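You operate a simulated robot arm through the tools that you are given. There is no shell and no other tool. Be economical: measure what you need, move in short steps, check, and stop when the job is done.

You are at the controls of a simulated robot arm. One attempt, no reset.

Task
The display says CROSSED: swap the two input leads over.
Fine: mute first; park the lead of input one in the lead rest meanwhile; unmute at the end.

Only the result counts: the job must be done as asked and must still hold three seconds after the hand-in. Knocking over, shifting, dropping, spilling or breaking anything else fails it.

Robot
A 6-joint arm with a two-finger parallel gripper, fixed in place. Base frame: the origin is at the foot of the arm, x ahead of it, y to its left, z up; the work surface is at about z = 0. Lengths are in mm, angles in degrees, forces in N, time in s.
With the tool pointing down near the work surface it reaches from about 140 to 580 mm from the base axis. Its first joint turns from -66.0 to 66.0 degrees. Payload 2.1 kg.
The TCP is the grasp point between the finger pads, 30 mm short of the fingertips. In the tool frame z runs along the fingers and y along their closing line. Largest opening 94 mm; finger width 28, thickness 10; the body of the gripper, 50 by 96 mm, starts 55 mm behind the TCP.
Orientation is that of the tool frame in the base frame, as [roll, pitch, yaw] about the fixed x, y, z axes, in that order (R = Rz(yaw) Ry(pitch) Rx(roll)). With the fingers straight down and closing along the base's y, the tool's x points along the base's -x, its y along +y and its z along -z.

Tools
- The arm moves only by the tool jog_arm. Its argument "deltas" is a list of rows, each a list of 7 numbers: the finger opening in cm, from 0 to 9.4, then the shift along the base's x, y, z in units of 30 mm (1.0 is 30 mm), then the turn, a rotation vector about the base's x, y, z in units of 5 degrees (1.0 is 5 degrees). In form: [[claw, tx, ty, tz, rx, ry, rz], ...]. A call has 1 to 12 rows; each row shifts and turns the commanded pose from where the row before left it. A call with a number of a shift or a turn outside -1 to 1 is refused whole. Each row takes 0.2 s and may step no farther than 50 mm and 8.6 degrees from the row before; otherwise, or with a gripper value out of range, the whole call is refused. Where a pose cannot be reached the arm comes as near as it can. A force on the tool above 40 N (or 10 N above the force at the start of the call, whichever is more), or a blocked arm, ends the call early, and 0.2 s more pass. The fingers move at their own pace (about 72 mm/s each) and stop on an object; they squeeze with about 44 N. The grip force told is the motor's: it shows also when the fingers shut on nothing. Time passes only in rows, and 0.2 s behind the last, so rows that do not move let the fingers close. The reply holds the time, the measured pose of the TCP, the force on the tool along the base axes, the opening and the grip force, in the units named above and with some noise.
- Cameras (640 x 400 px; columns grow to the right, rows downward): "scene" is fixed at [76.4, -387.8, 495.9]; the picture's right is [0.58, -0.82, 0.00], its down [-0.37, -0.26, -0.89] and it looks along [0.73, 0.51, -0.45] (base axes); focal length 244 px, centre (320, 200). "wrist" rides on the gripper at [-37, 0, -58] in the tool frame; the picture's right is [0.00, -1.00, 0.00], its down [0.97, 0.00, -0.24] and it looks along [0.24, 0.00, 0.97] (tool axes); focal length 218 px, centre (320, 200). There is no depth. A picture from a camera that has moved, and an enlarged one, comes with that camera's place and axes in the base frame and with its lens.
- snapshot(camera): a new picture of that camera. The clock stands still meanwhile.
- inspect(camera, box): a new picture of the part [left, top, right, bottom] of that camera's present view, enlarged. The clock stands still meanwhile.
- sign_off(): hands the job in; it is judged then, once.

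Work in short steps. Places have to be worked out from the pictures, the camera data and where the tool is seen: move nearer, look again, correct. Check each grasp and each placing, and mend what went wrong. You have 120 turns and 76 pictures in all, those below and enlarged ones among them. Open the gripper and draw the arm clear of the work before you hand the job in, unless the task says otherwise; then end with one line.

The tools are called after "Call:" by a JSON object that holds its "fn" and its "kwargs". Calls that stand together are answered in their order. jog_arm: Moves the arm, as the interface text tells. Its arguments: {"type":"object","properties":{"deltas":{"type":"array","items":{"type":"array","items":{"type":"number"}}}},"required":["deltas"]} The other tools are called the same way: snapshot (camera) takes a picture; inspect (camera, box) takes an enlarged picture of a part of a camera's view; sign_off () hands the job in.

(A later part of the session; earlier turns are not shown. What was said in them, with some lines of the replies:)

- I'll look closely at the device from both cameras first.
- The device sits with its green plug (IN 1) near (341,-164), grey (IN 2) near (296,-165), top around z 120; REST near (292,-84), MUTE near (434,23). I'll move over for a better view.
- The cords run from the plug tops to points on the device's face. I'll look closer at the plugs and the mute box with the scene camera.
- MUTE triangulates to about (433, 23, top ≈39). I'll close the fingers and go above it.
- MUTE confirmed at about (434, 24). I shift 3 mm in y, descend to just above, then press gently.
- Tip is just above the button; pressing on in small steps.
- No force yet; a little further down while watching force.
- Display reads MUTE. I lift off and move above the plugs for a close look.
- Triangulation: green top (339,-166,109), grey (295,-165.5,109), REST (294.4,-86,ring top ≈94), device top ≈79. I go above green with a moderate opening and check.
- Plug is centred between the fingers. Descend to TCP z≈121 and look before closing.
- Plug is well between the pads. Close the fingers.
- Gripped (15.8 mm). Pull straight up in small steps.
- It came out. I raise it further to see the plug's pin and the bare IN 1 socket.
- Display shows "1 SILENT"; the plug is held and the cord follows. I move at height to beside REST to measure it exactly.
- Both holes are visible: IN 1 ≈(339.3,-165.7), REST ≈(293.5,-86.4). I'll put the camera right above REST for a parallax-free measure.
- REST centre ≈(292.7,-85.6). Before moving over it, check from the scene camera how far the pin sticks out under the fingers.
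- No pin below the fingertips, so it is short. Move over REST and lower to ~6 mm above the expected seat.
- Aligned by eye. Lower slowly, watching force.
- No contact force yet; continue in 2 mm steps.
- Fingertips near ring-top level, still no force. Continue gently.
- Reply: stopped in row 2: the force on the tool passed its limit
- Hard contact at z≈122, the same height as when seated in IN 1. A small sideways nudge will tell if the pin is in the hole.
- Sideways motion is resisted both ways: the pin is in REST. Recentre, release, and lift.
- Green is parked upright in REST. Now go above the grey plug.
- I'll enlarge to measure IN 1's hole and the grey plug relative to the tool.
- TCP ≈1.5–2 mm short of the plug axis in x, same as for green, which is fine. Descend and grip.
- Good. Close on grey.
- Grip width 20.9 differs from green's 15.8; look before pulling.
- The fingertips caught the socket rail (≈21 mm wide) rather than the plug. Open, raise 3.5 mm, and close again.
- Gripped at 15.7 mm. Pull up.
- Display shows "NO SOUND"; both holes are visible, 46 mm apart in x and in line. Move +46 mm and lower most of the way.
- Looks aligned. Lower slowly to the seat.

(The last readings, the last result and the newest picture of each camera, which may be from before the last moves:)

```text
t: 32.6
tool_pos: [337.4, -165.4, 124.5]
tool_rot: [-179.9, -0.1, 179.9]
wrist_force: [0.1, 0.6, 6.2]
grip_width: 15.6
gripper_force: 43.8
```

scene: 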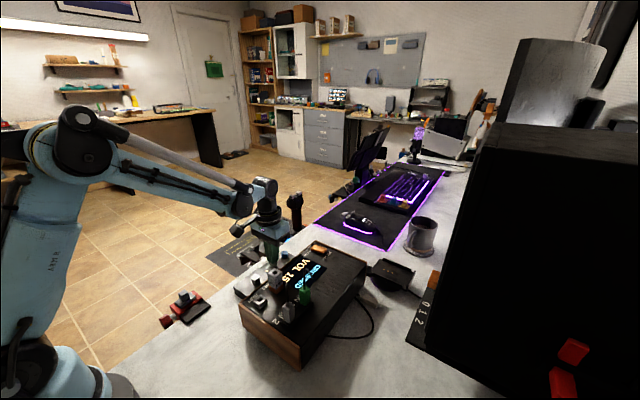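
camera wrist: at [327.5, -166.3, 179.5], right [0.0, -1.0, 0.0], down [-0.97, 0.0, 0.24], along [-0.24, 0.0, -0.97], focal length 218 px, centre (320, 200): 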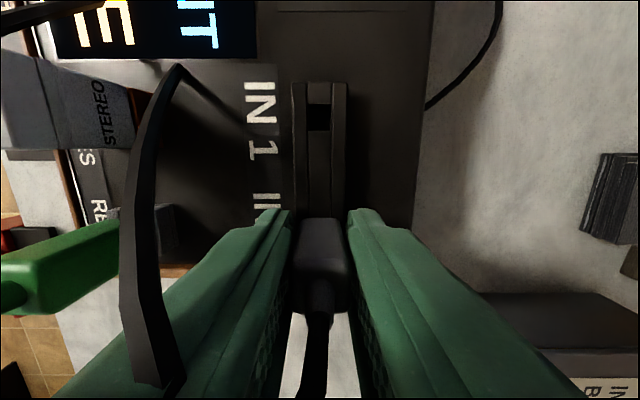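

Seated at the same height with light contact. Nudge-test in x then release and lift.

Call:
{"fn": "jog_arm", "kwargs": {"deltas": [[0, 0.06, 0, 0, 0, 0, 0], [0, 0, 0, 0, 0, 0, 0]]}}

Call:
{"fn": "inspect", "kwargs": {"camera": "scene", "box": [225, 230, 345, 330]}}

```text
t: 33.2
tool_pos: [337.7, -164.5, 125.4]
tool_rot: [180.0, -0.4, 179.9]
wrist_force: [-2.5, 0.7, 6.4]
grip_width: 15.7
gripper_force: 44.0
stopped in row 2: the force on the tool passed its limit (the readings are from after the stop); the commanded pose is now the measured one
```

```text
4.00 times, centred on (285, 280) of scene
camera zoom: at [76.4, -387.8, 495.9], right [0.58, -0.82, 0.0], down [-0.37, -0.26, -0.89], along [0.73, 0.51, -0.45], focal length 978 px, centre (460, -120)
```

zoom: 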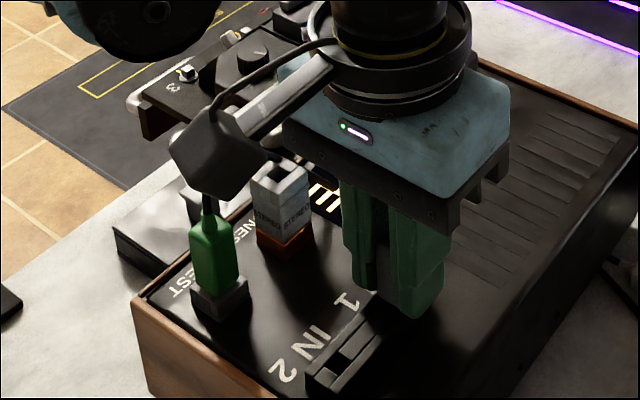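

Constrained in x, so it is in. Release and lift.

Call:
{"fn": "jog_arm", "kwargs": {"deltas": [[1.8, 0, 0, 0, 0, 0, 0], [3, 0, 0, 0, 0, 0, 0], [4, 0, 0, 0, 0, 0, 0], [4, 0, 0, 0.5, 0, 0, 0], [4, 0, 0, 1, 0, 0, 0], [4, 0, 0, 1, 0, 0, 0], [4, 0, 0, 1, 0, 0, 0], [4, 0, 0, 0.2, 0, 0, 0]]}}

Call:
{"fn": "snapshot", "kwargs": {"camera": "wrist"}}

Call:
{"fn": "inspect", "kwargs": {"camera": "scene", "box": [225, 230, 345, 330]}}

```text
t: 35.0
tool_pos: [338.4, -163.3, 233.3]
tool_rot: [-180.0, -0.4, 179.9]
wrist_force: [-0.6, 0.4, -0.8]
grip_width: 40.1
gripper_force: 0.1
```

```text
31 pictures are left
camera wrist: at [375.3, -165.3, 291.8], right [0.0, -1.0, 0.0], down [-0.97, 0.0, 0.25], along [-0.25, 0.0, -0.97], focal length 218 px, centre (320, 200)
```

wrist: 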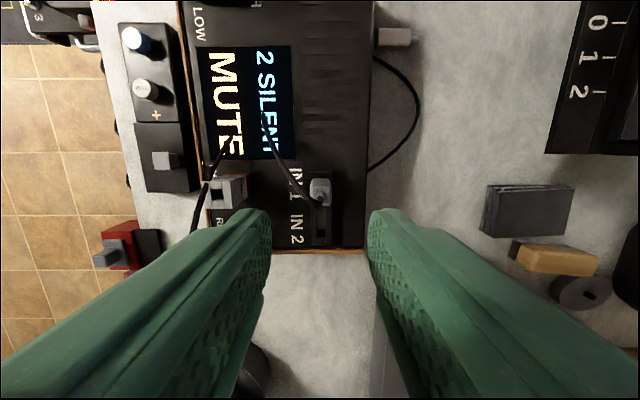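

```text
4.00 times, centred on (285, 280) of scene
camera zoom: at [76.4, -387.8, 495.9], right [0.58, -0.82, 0.0], down [-0.37, -0.26, -0.89], along [0.73, 0.51, -0.45], focal length 978 px, centre (460, -120)
```

zoom: 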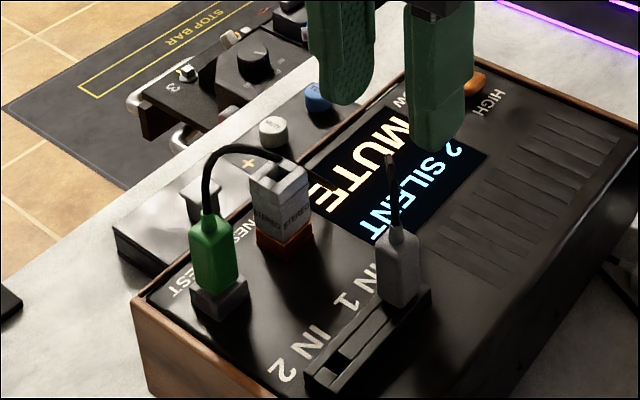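

Display reads "2 SILENT" – grey is in IN 1. Now go above green in REST, correcting the 0.4° tilt.

Call:
{"fn": "jog_arm", "kwargs": {"deltas": [[4, -0.5, 0.9, 0, 0, -0.08, 0], [4.5, -0.5, 0.9, 0, 0, 0, 0], [5, -0.537, 0.833, 0, 0, 0, 0], [5, 0, 0, -0.7, 0, 0, 0], [5, 0, 0, -0.7, 0, 0, 0], [5, 0, 0, 0, 0, 0, 0]]}}

Call:
{"fn": "snapshot", "kwargs": {"camera": "wrist"}}

Call:
{"fn": "inspect", "kwargs": {"camera": "scene", "box": [205, 210, 325, 310]}}

```text
t: 36.4
tool_pos: [290.8, -86.2, 192.8]
tool_rot: [-179.9, 0.0, 179.9]
wrist_force: [0.2, -0.5, -0.9]
grip_width: 50.0
gripper_force: 0.0
```

```text
29 pictures are left
camera wrist: at [328.3, -86.6, 251.4], right [0.0, -1.0, 0.0], down [-0.97, 0.0, 0.24], along [-0.24, 0.0, -0.97], focal length 218 px, centre (320, 200)
```

wrist: 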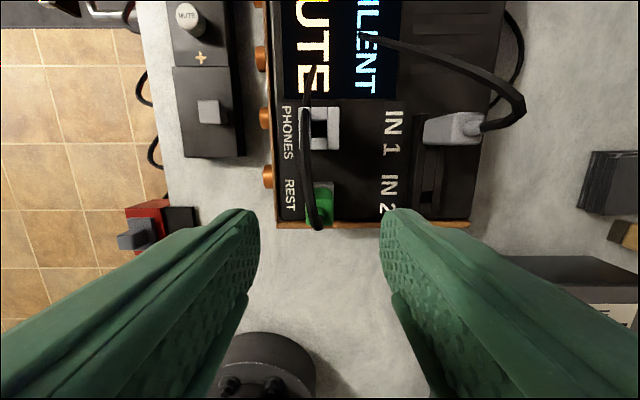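

```text
4.00 times, centred on (265, 260) of scene
camera zoom: at [76.4, -387.8, 495.9], right [0.58, -0.82, 0.0], down [-0.37, -0.26, -0.89], along [0.73, 0.51, -0.45], focal length 978 px, centre (540, -40)
```

zoom: 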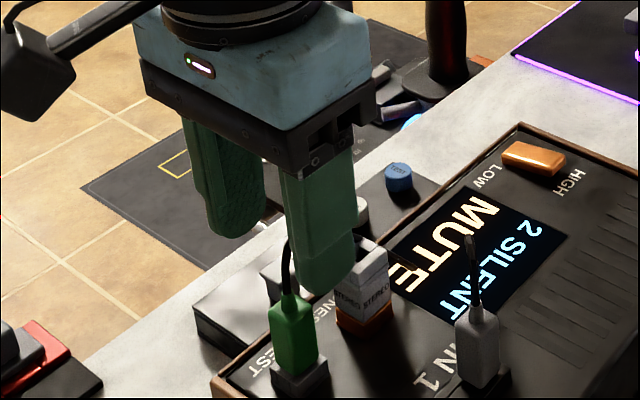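

Centred. Lower to z≈126 (tips just above the ring) and grip.

Call:
{"fn": "jog_arm", "kwargs": {"deltas": [[5, 0, 0, -0.8, 0, 0, 0], [5, 0, 0, -0.8, 0, 0, 0], [5, 0, 0, -0.68, 0, 0, 0], [5, 0, 0, 0, 0, 0, 0], [3, 0, 0, 0, 0, 0, 0], [0, 0, 0, 0, 0, 0, 0], [0, 0, 0, 0, 0, 0, 0], [0, 0, 0, 0, 0, 0, 0]]}}

```text
t: 38.2
tool_pos: [292.2, -87.6, 123.9]
tool_rot: [-180.0, 0.2, 179.8]
wrist_force: [0.2, 0.3, -0.1]
grip_width: 15.5
gripper_force: 44.0
```

Gripped with no side force. Pull up and move over to IN 2 (Δx≈+0.2, Δy≈-79.8 mm).

Call:
{"fn": "jog_arm", "kwargs": {"deltas": [[0, 0, 0, 0.2, 0, 0, 0], [0, 0, 0, 0.3, 0, 0, 0], [0, 0, 0, 0.7, 0, 0, 0], [0, 0, 0, 0.8, 0, 0, 0], [0, 0.007, -0.9, 0, 0, 0, 0], [0, 0, -0.9, 0, 0, 0, 0], [0, 0, -0.86, 0, 0, 0, 0], [0, 0, 0, 0, 0, 0, 0]]}}

Call:
{"fn": "snapshot", "kwargs": {"camera": "wrist"}}

Call:
{"fn": "inspect", "kwargs": {"camera": "wrist", "box": [240, 80, 400, 240]}}

Call:
{"fn": "inspect", "kwargs": {"camera": "scene", "box": [225, 230, 345, 330]}}

```text
t: 40.0
tool_pos: [290.4, -167.9, 184.0]
tool_rot: [-180.0, 0.0, 180.0]
wrist_force: [0.4, -0.4, -0.3]
grip_width: 15.7
gripper_force: 43.8
```

```text
27 pictures are left
camera wrist: at [326.8, -168.4, 242.5], right [0.0, -1.0, 0.0], down [-0.97, 0.0, 0.24], along [-0.24, 0.0, -0.97], focal length 218 px, centre (320, 200)
```

wrist: 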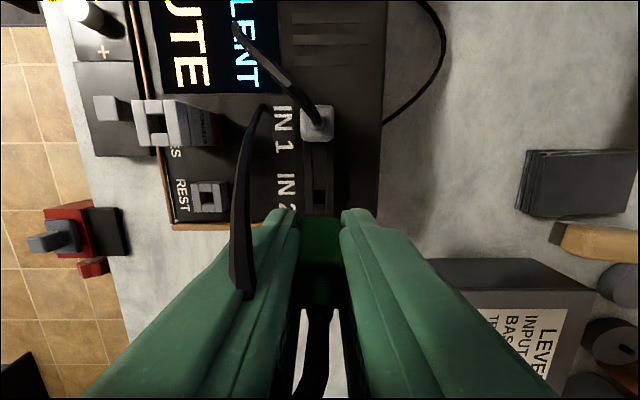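

```text
2.50 times, centred on (320, 160) of wrist
camera zoom: at [326.8, -168.4, 242.5], right [0.0, -1.0, 0.0], down [-0.97, 0.0, 0.24], along [-0.24, 0.0, -0.97], focal length 546 px, centre (320, 300)
```

zoom: 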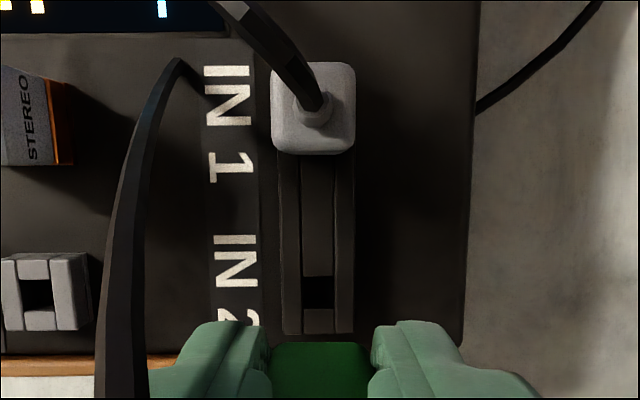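

```text
4.00 times, centred on (285, 280) of scene
camera zoom: at [76.4, -387.8, 495.9], right [0.58, -0.82, 0.0], down [-0.37, -0.26, -0.89], along [0.73, 0.51, -0.45], focal length 978 px, centre (460, -120)
```

zoom: 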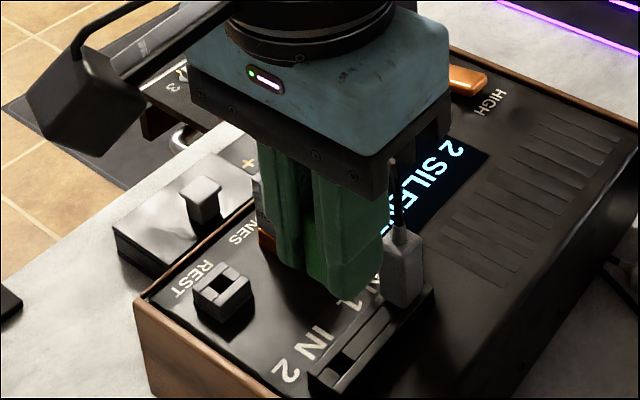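

IN 2's hole is visible. Comparing with earlier views, I'm ~1.3 mm too far to -y; correct that and lower most of the way.

Call:
{"fn": "jog_arm", "kwargs": {"deltas": [[0, 0.01, 0.043, -0.4, 0, 0, 0], [0, 0, 0, -0.5, 0, 0, 0], [0, 0, 0, -0.5, 0, 0, 0], [0, 0, 0, 0, 0, 0, 0]]}}

Call:
{"fn": "snapshot", "kwargs": {"camera": "wrist"}}

Call:
{"fn": "inspect", "kwargs": {"camera": "scene", "box": [225, 230, 345, 330]}}

```text
t: 41.0
tool_pos: [292.9, -164.5, 144.4]
tool_rot: [180.0, 0.0, 179.8]
wrist_force: [0.6, 0.3, -0.2]
grip_width: 15.6
gripper_force: 44.3
```

```text
24 pictures are left
camera wrist: at [329.4, -165.6, 201.3], right [0.0, -1.0, 0.0], down [-0.97, 0.0, 0.24], along [-0.24, 0.0, -0.97], focal length 218 px, centre (320, 200)
```

wrist: 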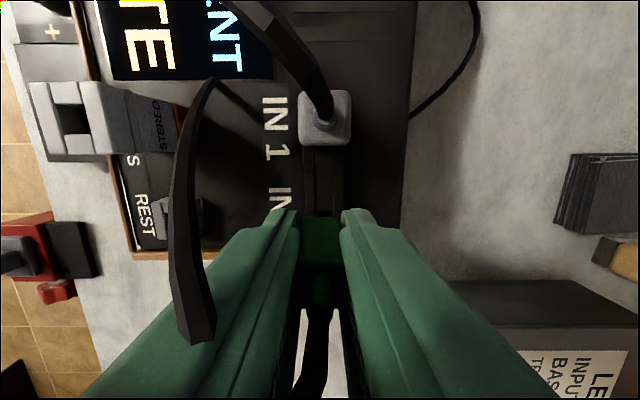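

```text
4.00 times, centred on (285, 280) of scene
camera zoom: at [76.4, -387.8, 495.9], right [0.58, -0.82, 0.0], down [-0.37, -0.26, -0.89], along [0.73, 0.51, -0.45], focal length 978 px, centre (460, -120)
```

zoom: 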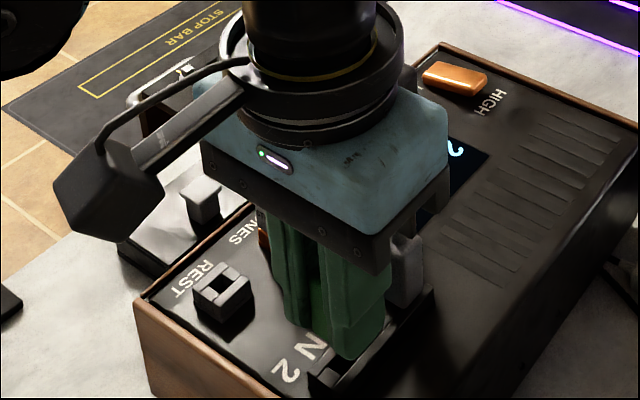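

The actual pose seems to wander about a millimetre; I re-read it standing still.

Call:
{"fn": "jog_arm", "kwargs": {"deltas": [[0, 0, 0, 0, 0, 0, 0]]}}

Call:
{"fn": "jog_arm", "kwargs": {"deltas": [[0, 0, 0, 0, 0, 0, 0], [0, 0, 0, 0, 0, 0, 0]]}}

Call:
{"fn": "inspect", "kwargs": {"camera": "wrist", "box": [280, 90, 360, 250]}}

```text
t: 41.4
tool_pos: [292.6, -164.0, 143.3]
tool_rot: [-180.0, 0.0, 179.9]
wrist_force: [0.2, -0.1, -0.4]
grip_width: 15.5
gripper_force: 44.1
```

```text
t: 42.0
tool_pos: [292.6, -165.2, 143.9]
tool_rot: [180.0, 0.0, 179.9]
wrist_force: [0.0, -0.6, 0.3]
grip_width: 15.6
gripper_force: 43.9
```

```text
2.50 times, centred on (320, 170) of wrist
camera zoom: at [329.4, -165.6, 201.5], right [0.0, -1.0, 0.0], down [-0.97, 0.0, 0.24], along [-0.24, 0.0, -0.97], focal length 546 px, centre (320, 275)
```

zoom: 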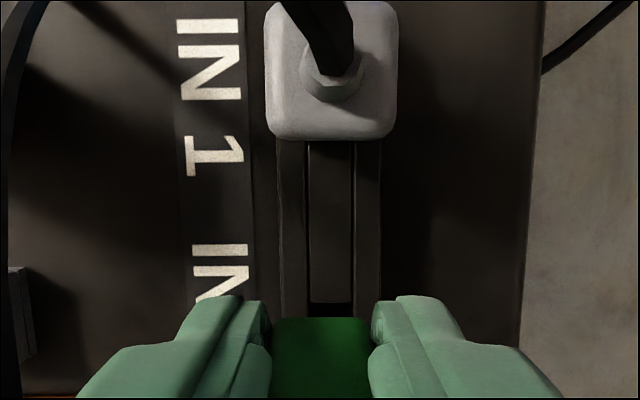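

The enlarged view shows the slot centre ≈1.9 mm to -y of the held plug. Correct by that amount and re-measure.

Call:
{"fn": "jog_arm", "kwargs": {"deltas": [[0, 0, -0.06, 0, 0, 0, 0], [0, 0, 0, 0, 0, 0, 0], [0, 0, 0, 0, 0, 0, 0]]}}

Call:
{"fn": "inspect", "kwargs": {"camera": "wrist", "box": [280, 90, 360, 250]}}

```text
t: 42.8
tool_pos: [292.5, -166.5, 142.9]
tool_rot: [180.0, 0.0, 179.9]
wrist_force: [0.6, 0.4, -0.4]
grip_width: 15.4
gripper_force: 43.8
```

```text
2.50 times, centred on (320, 170) of wrist
camera zoom: at [328.8, -167.4, 201.4], right [0.0, -1.0, 0.0], down [-0.97, 0.0, 0.24], along [-0.24, 0.0, -0.97], focal length 546 px, centre (320, 275)
```

zoom: 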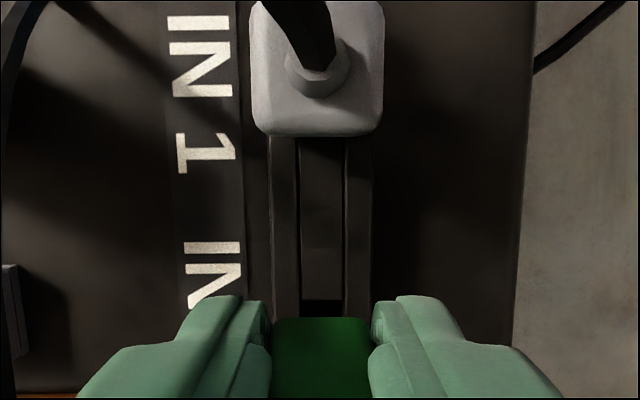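

Now aligned. Lower slowly to the seat.

Call:
{"fn": "jog_arm", "kwargs": {"deltas": [[0, 0, 0, -0.15, 0, 0, 0], [0, 0, 0, -0.15, 0, 0, 0], [0, 0, 0, -0.1, 0, 0, 0], [0, 0, 0, -0.06, 0, 0, 0], [0, 0, 0, 0, 0, 0, 0]]}}

Call:
{"fn": "jog_arm", "kwargs": {"deltas": [[0, 0, 0, -0.05, 0, 0, 0], [0, 0, 0, -0.05, 0, 0, 0], [0, 0, 0, 0, 0, 0, 0]]}}

```text
t: 44.0
tool_pos: [291.8, -166.6, 129.1]
tool_rot: [-180.0, 0.0, 179.8]
wrist_force: [0.1, -0.3, 0.8]
grip_width: 15.5
gripper_force: 43.6
```

```text
t: 44.8
tool_pos: [292.9, -166.4, 127.4]
tool_rot: [180.0, 0.0, 179.9]
wrist_force: [0.0, 0.3, -0.4]
grip_width: 15.7
gripper_force: 44.0
```

Call:
{"fn": "jog_arm", "kwargs": {"deltas": [[0, 0, 0, -0.04, 0, 0, 0], [0, 0, 0, -0.03, 0, 0, 0], [0, 0, 0, 0, 0, 0, 0]]}}

Call:
{"fn": "inspect", "kwargs": {"camera": "scene", "box": [225, 230, 345, 330]}}

```text
t: 45.6
tool_pos: [292.6, -166.8, 124.0]
tool_rot: [180.0, 0.0, 179.9]
wrist_force: [-0.1, 0.3, -0.1]
grip_width: 15.4
gripper_force: 44.3
```

```text
4.00 times, centred on (285, 280) of scene
camera zoom: at [76.4, -387.8, 495.9], right [0.58, -0.82, 0.0], down [-0.37, -0.26, -0.89], along [0.73, 0.51, -0.45], focal length 978 px, centre (460, -120)
```

zoom: 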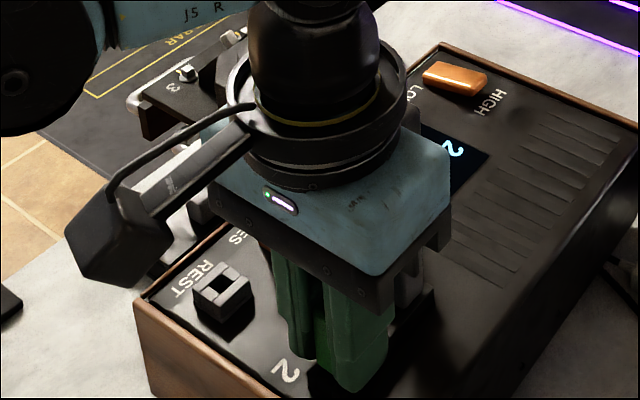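

No force yet; continue down in ~1 mm steps.

Call:
{"fn": "jog_arm", "kwargs": {"deltas": [[0, 0, 0, -0.04, 0, 0, 0], [0, 0, 0, 0, 0, 0, 0]]}}

Call:
{"fn": "jog_arm", "kwargs": {"deltas": [[0, 0, 0, -0.04, 0, 0, 0], [0, 0, 0, 0, 0, 0, 0]]}}

```text
t: 46.1
tool_pos: [292.6, -165.8, 124.1]
tool_rot: [179.9, 0.0, 179.9]
wrist_force: [-1.0, 1.1, 6.8]
grip_width: 15.6
gripper_force: 43.7
stopped in row 2: the force on the tool passed its limit (the readings are from after the stop); the commanded pose is now the measured one
```

```text
t: 46.5
tool_pos: [293.0, -167.5, 123.7]
tool_rot: [179.9, -0.2, 179.9]
wrist_force: [-1.6, 0.8, 7.0]
grip_width: 15.7
gripper_force: 44.3
stopped in row 2: the force on the tool passed its limit (the readings are from after the stop); the commanded pose is now the measured one
```

Firm bottoming at z≈124 with little side force. Release and lift.

Call:
{"fn": "jog_arm", "kwargs": {"deltas": [[1.8, 0, 0, 0.03, 0, 0, 0], [3, 0, 0, 0, 0, 0, 0], [4, 0, 0, 0, 0, 0, 0], [4, 0, 0, 0.5, 0, 0, 0], [4, 0, 0, 1, 0, 0, 0], [4, 0, 0, 1, 0, 0, 0], [4, 0, 0, 1, 0, 0, 0], [4, 0, 0, 0.2, 0, 0, 0]]}}

Call:
{"fn": "snapshot", "kwargs": {"camera": "wrist"}}

Call:
{"fn": "inspect", "kwargs": {"camera": "scene", "box": [225, 230, 345, 330]}}

```text
t: 48.3
tool_pos: [293.3, -164.8, 235.9]
tool_rot: [179.8, -0.2, 179.9]
wrist_force: [0.3, 0.1, -0.2]
grip_width: 39.7
gripper_force: 0.0
```

```text
19 pictures are left
camera wrist: at [329.6, -166.3, 294.3], right [0.0, -1.0, 0.0], down [-0.97, 0.0, 0.24], along [-0.24, 0.0, -0.97], focal length 218 px, centre (320, 200)
```

wrist: 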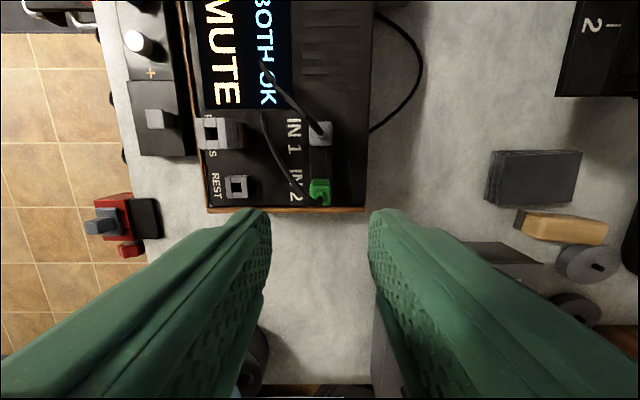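

```text
4.00 times, centred on (285, 280) of scene
camera zoom: at [76.4, -387.8, 495.9], right [0.58, -0.82, 0.0], down [-0.37, -0.26, -0.89], along [0.73, 0.51, -0.45], focal length 978 px, centre (460, -120)
```

zoom: 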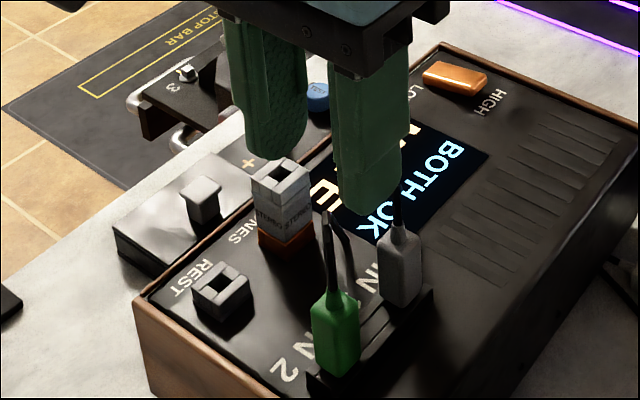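

Display reads "BOTH OK". Now travel to MUTE with closed fingers.

Call:
{"fn": "jog_arm", "kwargs": {"deltas": [[3, 0.674, 0.907, 0.2, 0, 0.04, 0], [1, 0.674, 0.907, 0, 0, 0, 0], [0, 0.674, 0.907, 0, 0, 0, 0], [0, 0.674, 0.907, 0, 0, 0, 0], [0, 0.674, 0.907, 0, 0, 0, 0], [0, 0.674, 0.907, 0, 0, 0, 0], [0, 0.674, 0.907, 0, 0, 0, 0], [0, 0, 0, -1, 0, 0, 0], [0, 0, 0, -1, 0, 0, 0], [0, 0, 0, -1, 0, 0, 0], [0, 0, 0, 0, 0, 0, 0]]}}

Call:
{"fn": "snapshot", "kwargs": {"camera": "wrist"}}

```text
t: 50.7
tool_pos: [433.3, 26.2, 148.5]
tool_rot: [179.9, -0.4, 179.9]
wrist_force: [-1.1, 0.5, 0.4]
grip_width: 0.2
gripper_force: 32.8
```

```text
17 pictures are left
camera wrist: at [470.3, 24.4, 206.7], right [0.0, -1.0, 0.0], down [-0.97, 0.0, 0.25], along [-0.25, 0.0, -0.97], focal length 218 px, centre (320, 200)
```

wrist: 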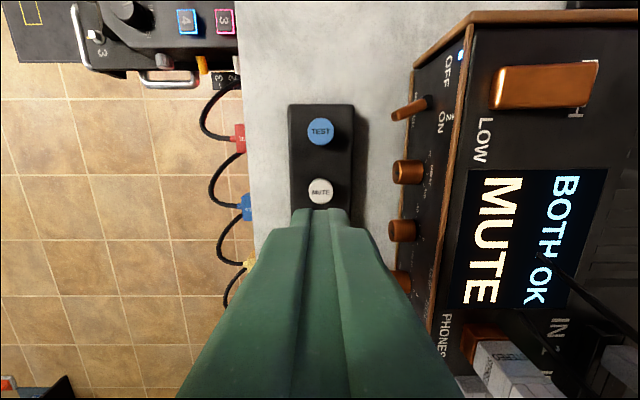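

Aligned over MUTE. Descend and press to z≈63 as before.

Call:
{"fn": "jog_arm", "kwargs": {"deltas": [[0, 0, 0, -0.9, 0, -0.08, 0], [0, 0, 0, -0.9, 0, 0, 0], [0, 0, 0, -0.6, 0, 0, 0], [0, 0, 0, -0.1, 0, 0, 0], [0, 0, 0, -0.1, 0, 0, 0], [0, 0, 0, -0.07, 0, 0, 0]]}}

Call:
{"fn": "inspect", "kwargs": {"camera": "scene", "box": [225, 230, 345, 330]}}

```text
t: 52.1
tool_pos: [434.2, 26.1, 71.2]
tool_rot: [179.9, 0.0, 179.9]
wrist_force: [-0.2, -0.1, -0.1]
grip_width: 0.0
gripper_force: 33.1
```

```text
4.00 times, centred on (285, 280) of scene
camera zoom: at [76.4, -387.8, 495.9], right [0.58, -0.82, 0.0], down [-0.37, -0.26, -0.89], along [0.73, 0.51, -0.45], focal length 978 px, centre (460, -120)
```

zoom: 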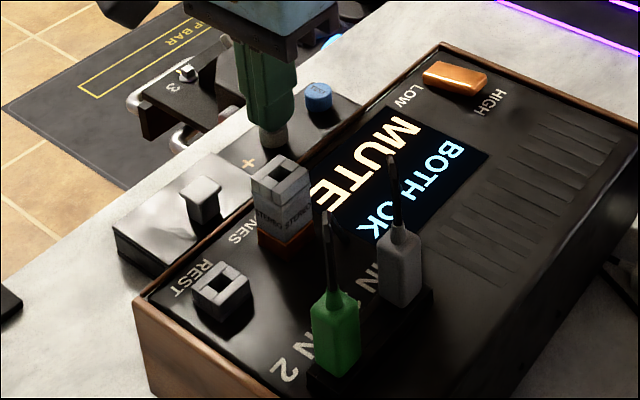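

Call:
{"fn": "jog_arm", "kwargs": {"deltas": [[0, 0, 0, -0.1, 0, 0, 0], [0, 0, 0, -0.08, 0, 0, 0], [0, 0, 0, -0.07, 0, 0, 0]]}}

Call:
{"fn": "inspect", "kwargs": {"camera": "scene", "box": [225, 230, 345, 330]}}

```text
t: 52.9
tool_pos: [435.2, 23.7, 63.8]
tool_rot: [179.9, -0.1, 179.9]
wrist_force: [-0.2, 0.6, 2.9]
grip_width: 0.0
gripper_force: 33.0
```

```text
4.00 times, centred on (285, 280) of scene
camera zoom: at [76.4, -387.8, 495.9], right [0.58, -0.82, 0.0], down [-0.37, -0.26, -0.89], along [0.73, 0.51, -0.45], focal length 978 px, centre (460, -120)
```

zoom: 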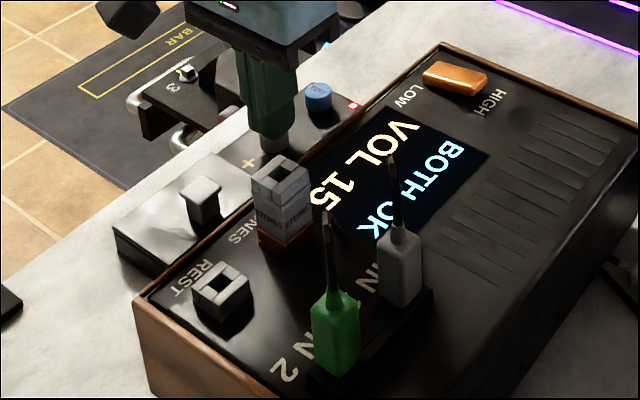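

Unmuted: VOL 15, BOTH OK. Lift straight up, draw clear, and open.

Call:
{"fn": "jog_arm", "kwargs": {"deltas": [[0, 0, 0, 0.5, 0, 0, 0], [0, 0, 0, 1, 0, 0, 0], [0, 0, 0, 1, 0, 0, 0], [0, 0, 0, 1, 0, 0, 0], [0, 0, 0, 1, 0, 0, 0], [0, 0, 0, 1, 0, 0, 0], [0, 0, 0, 1, 0, 0, 0], [5, 0, 0, 1, 0, 0, 0], [9, -0.5, 0, 1, 0, 0, 0], [9, -0.5, 0, 1, 0, 0, 0], [9, 0, 0, 0, 0, 0, 0]]}}

Call:
{"fn": "snapshot", "kwargs": {"camera": "scene"}}

Call:
{"fn": "inspect", "kwargs": {"camera": "scene", "box": [225, 230, 345, 330]}}

```text
t: 55.3
tool_pos: [405.3, 22.2, 347.9]
tool_rot: [179.9, -0.1, 179.8]
wrist_force: [0.5, 0.3, -0.4]
grip_width: 90.0
gripper_force: 0.1
```

```text
14 pictures are left
```

scene: 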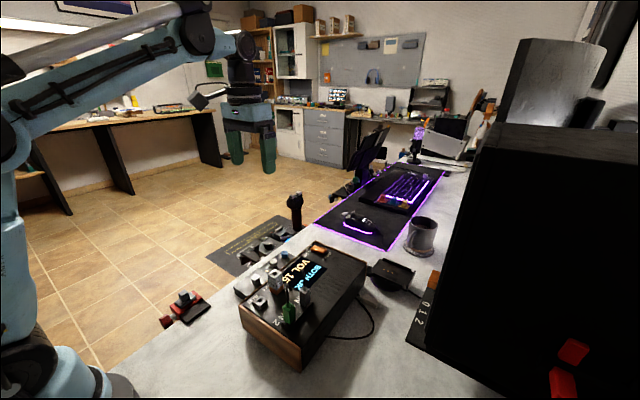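

```text
4.00 times, centred on (285, 280) of scene
camera zoom: at [76.4, -387.8, 495.9], right [0.58, -0.82, 0.0], down [-0.37, -0.26, -0.89], along [0.73, 0.51, -0.45], focal length 978 px, centre (460, -120)
```

zoom: 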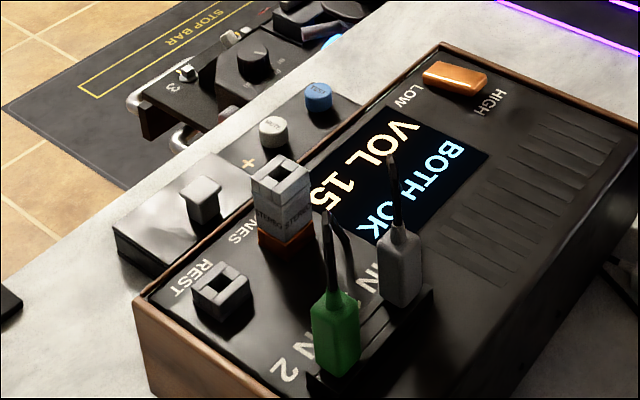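

The display holds "BOTH OK / VOL 15", both plugs are upright, and the arm is clear with the gripper open. I'm handing in.

Call:
{"fn": "sign_off", "kwargs": {}}

```text
The job is handed in.
```

The two input leads are swapped: grey is now in IN 1 and green in IN 2. I muted first, parked green (the lead that was in input one) in the rest meanwhile, and unmuted at the end; the display read "BOTH OK / VOL 15" at hand-in. The device may have shifted a millimetre or two while I gripped the plugs, which the pictures don't settle; nothing else appeared disturbed.
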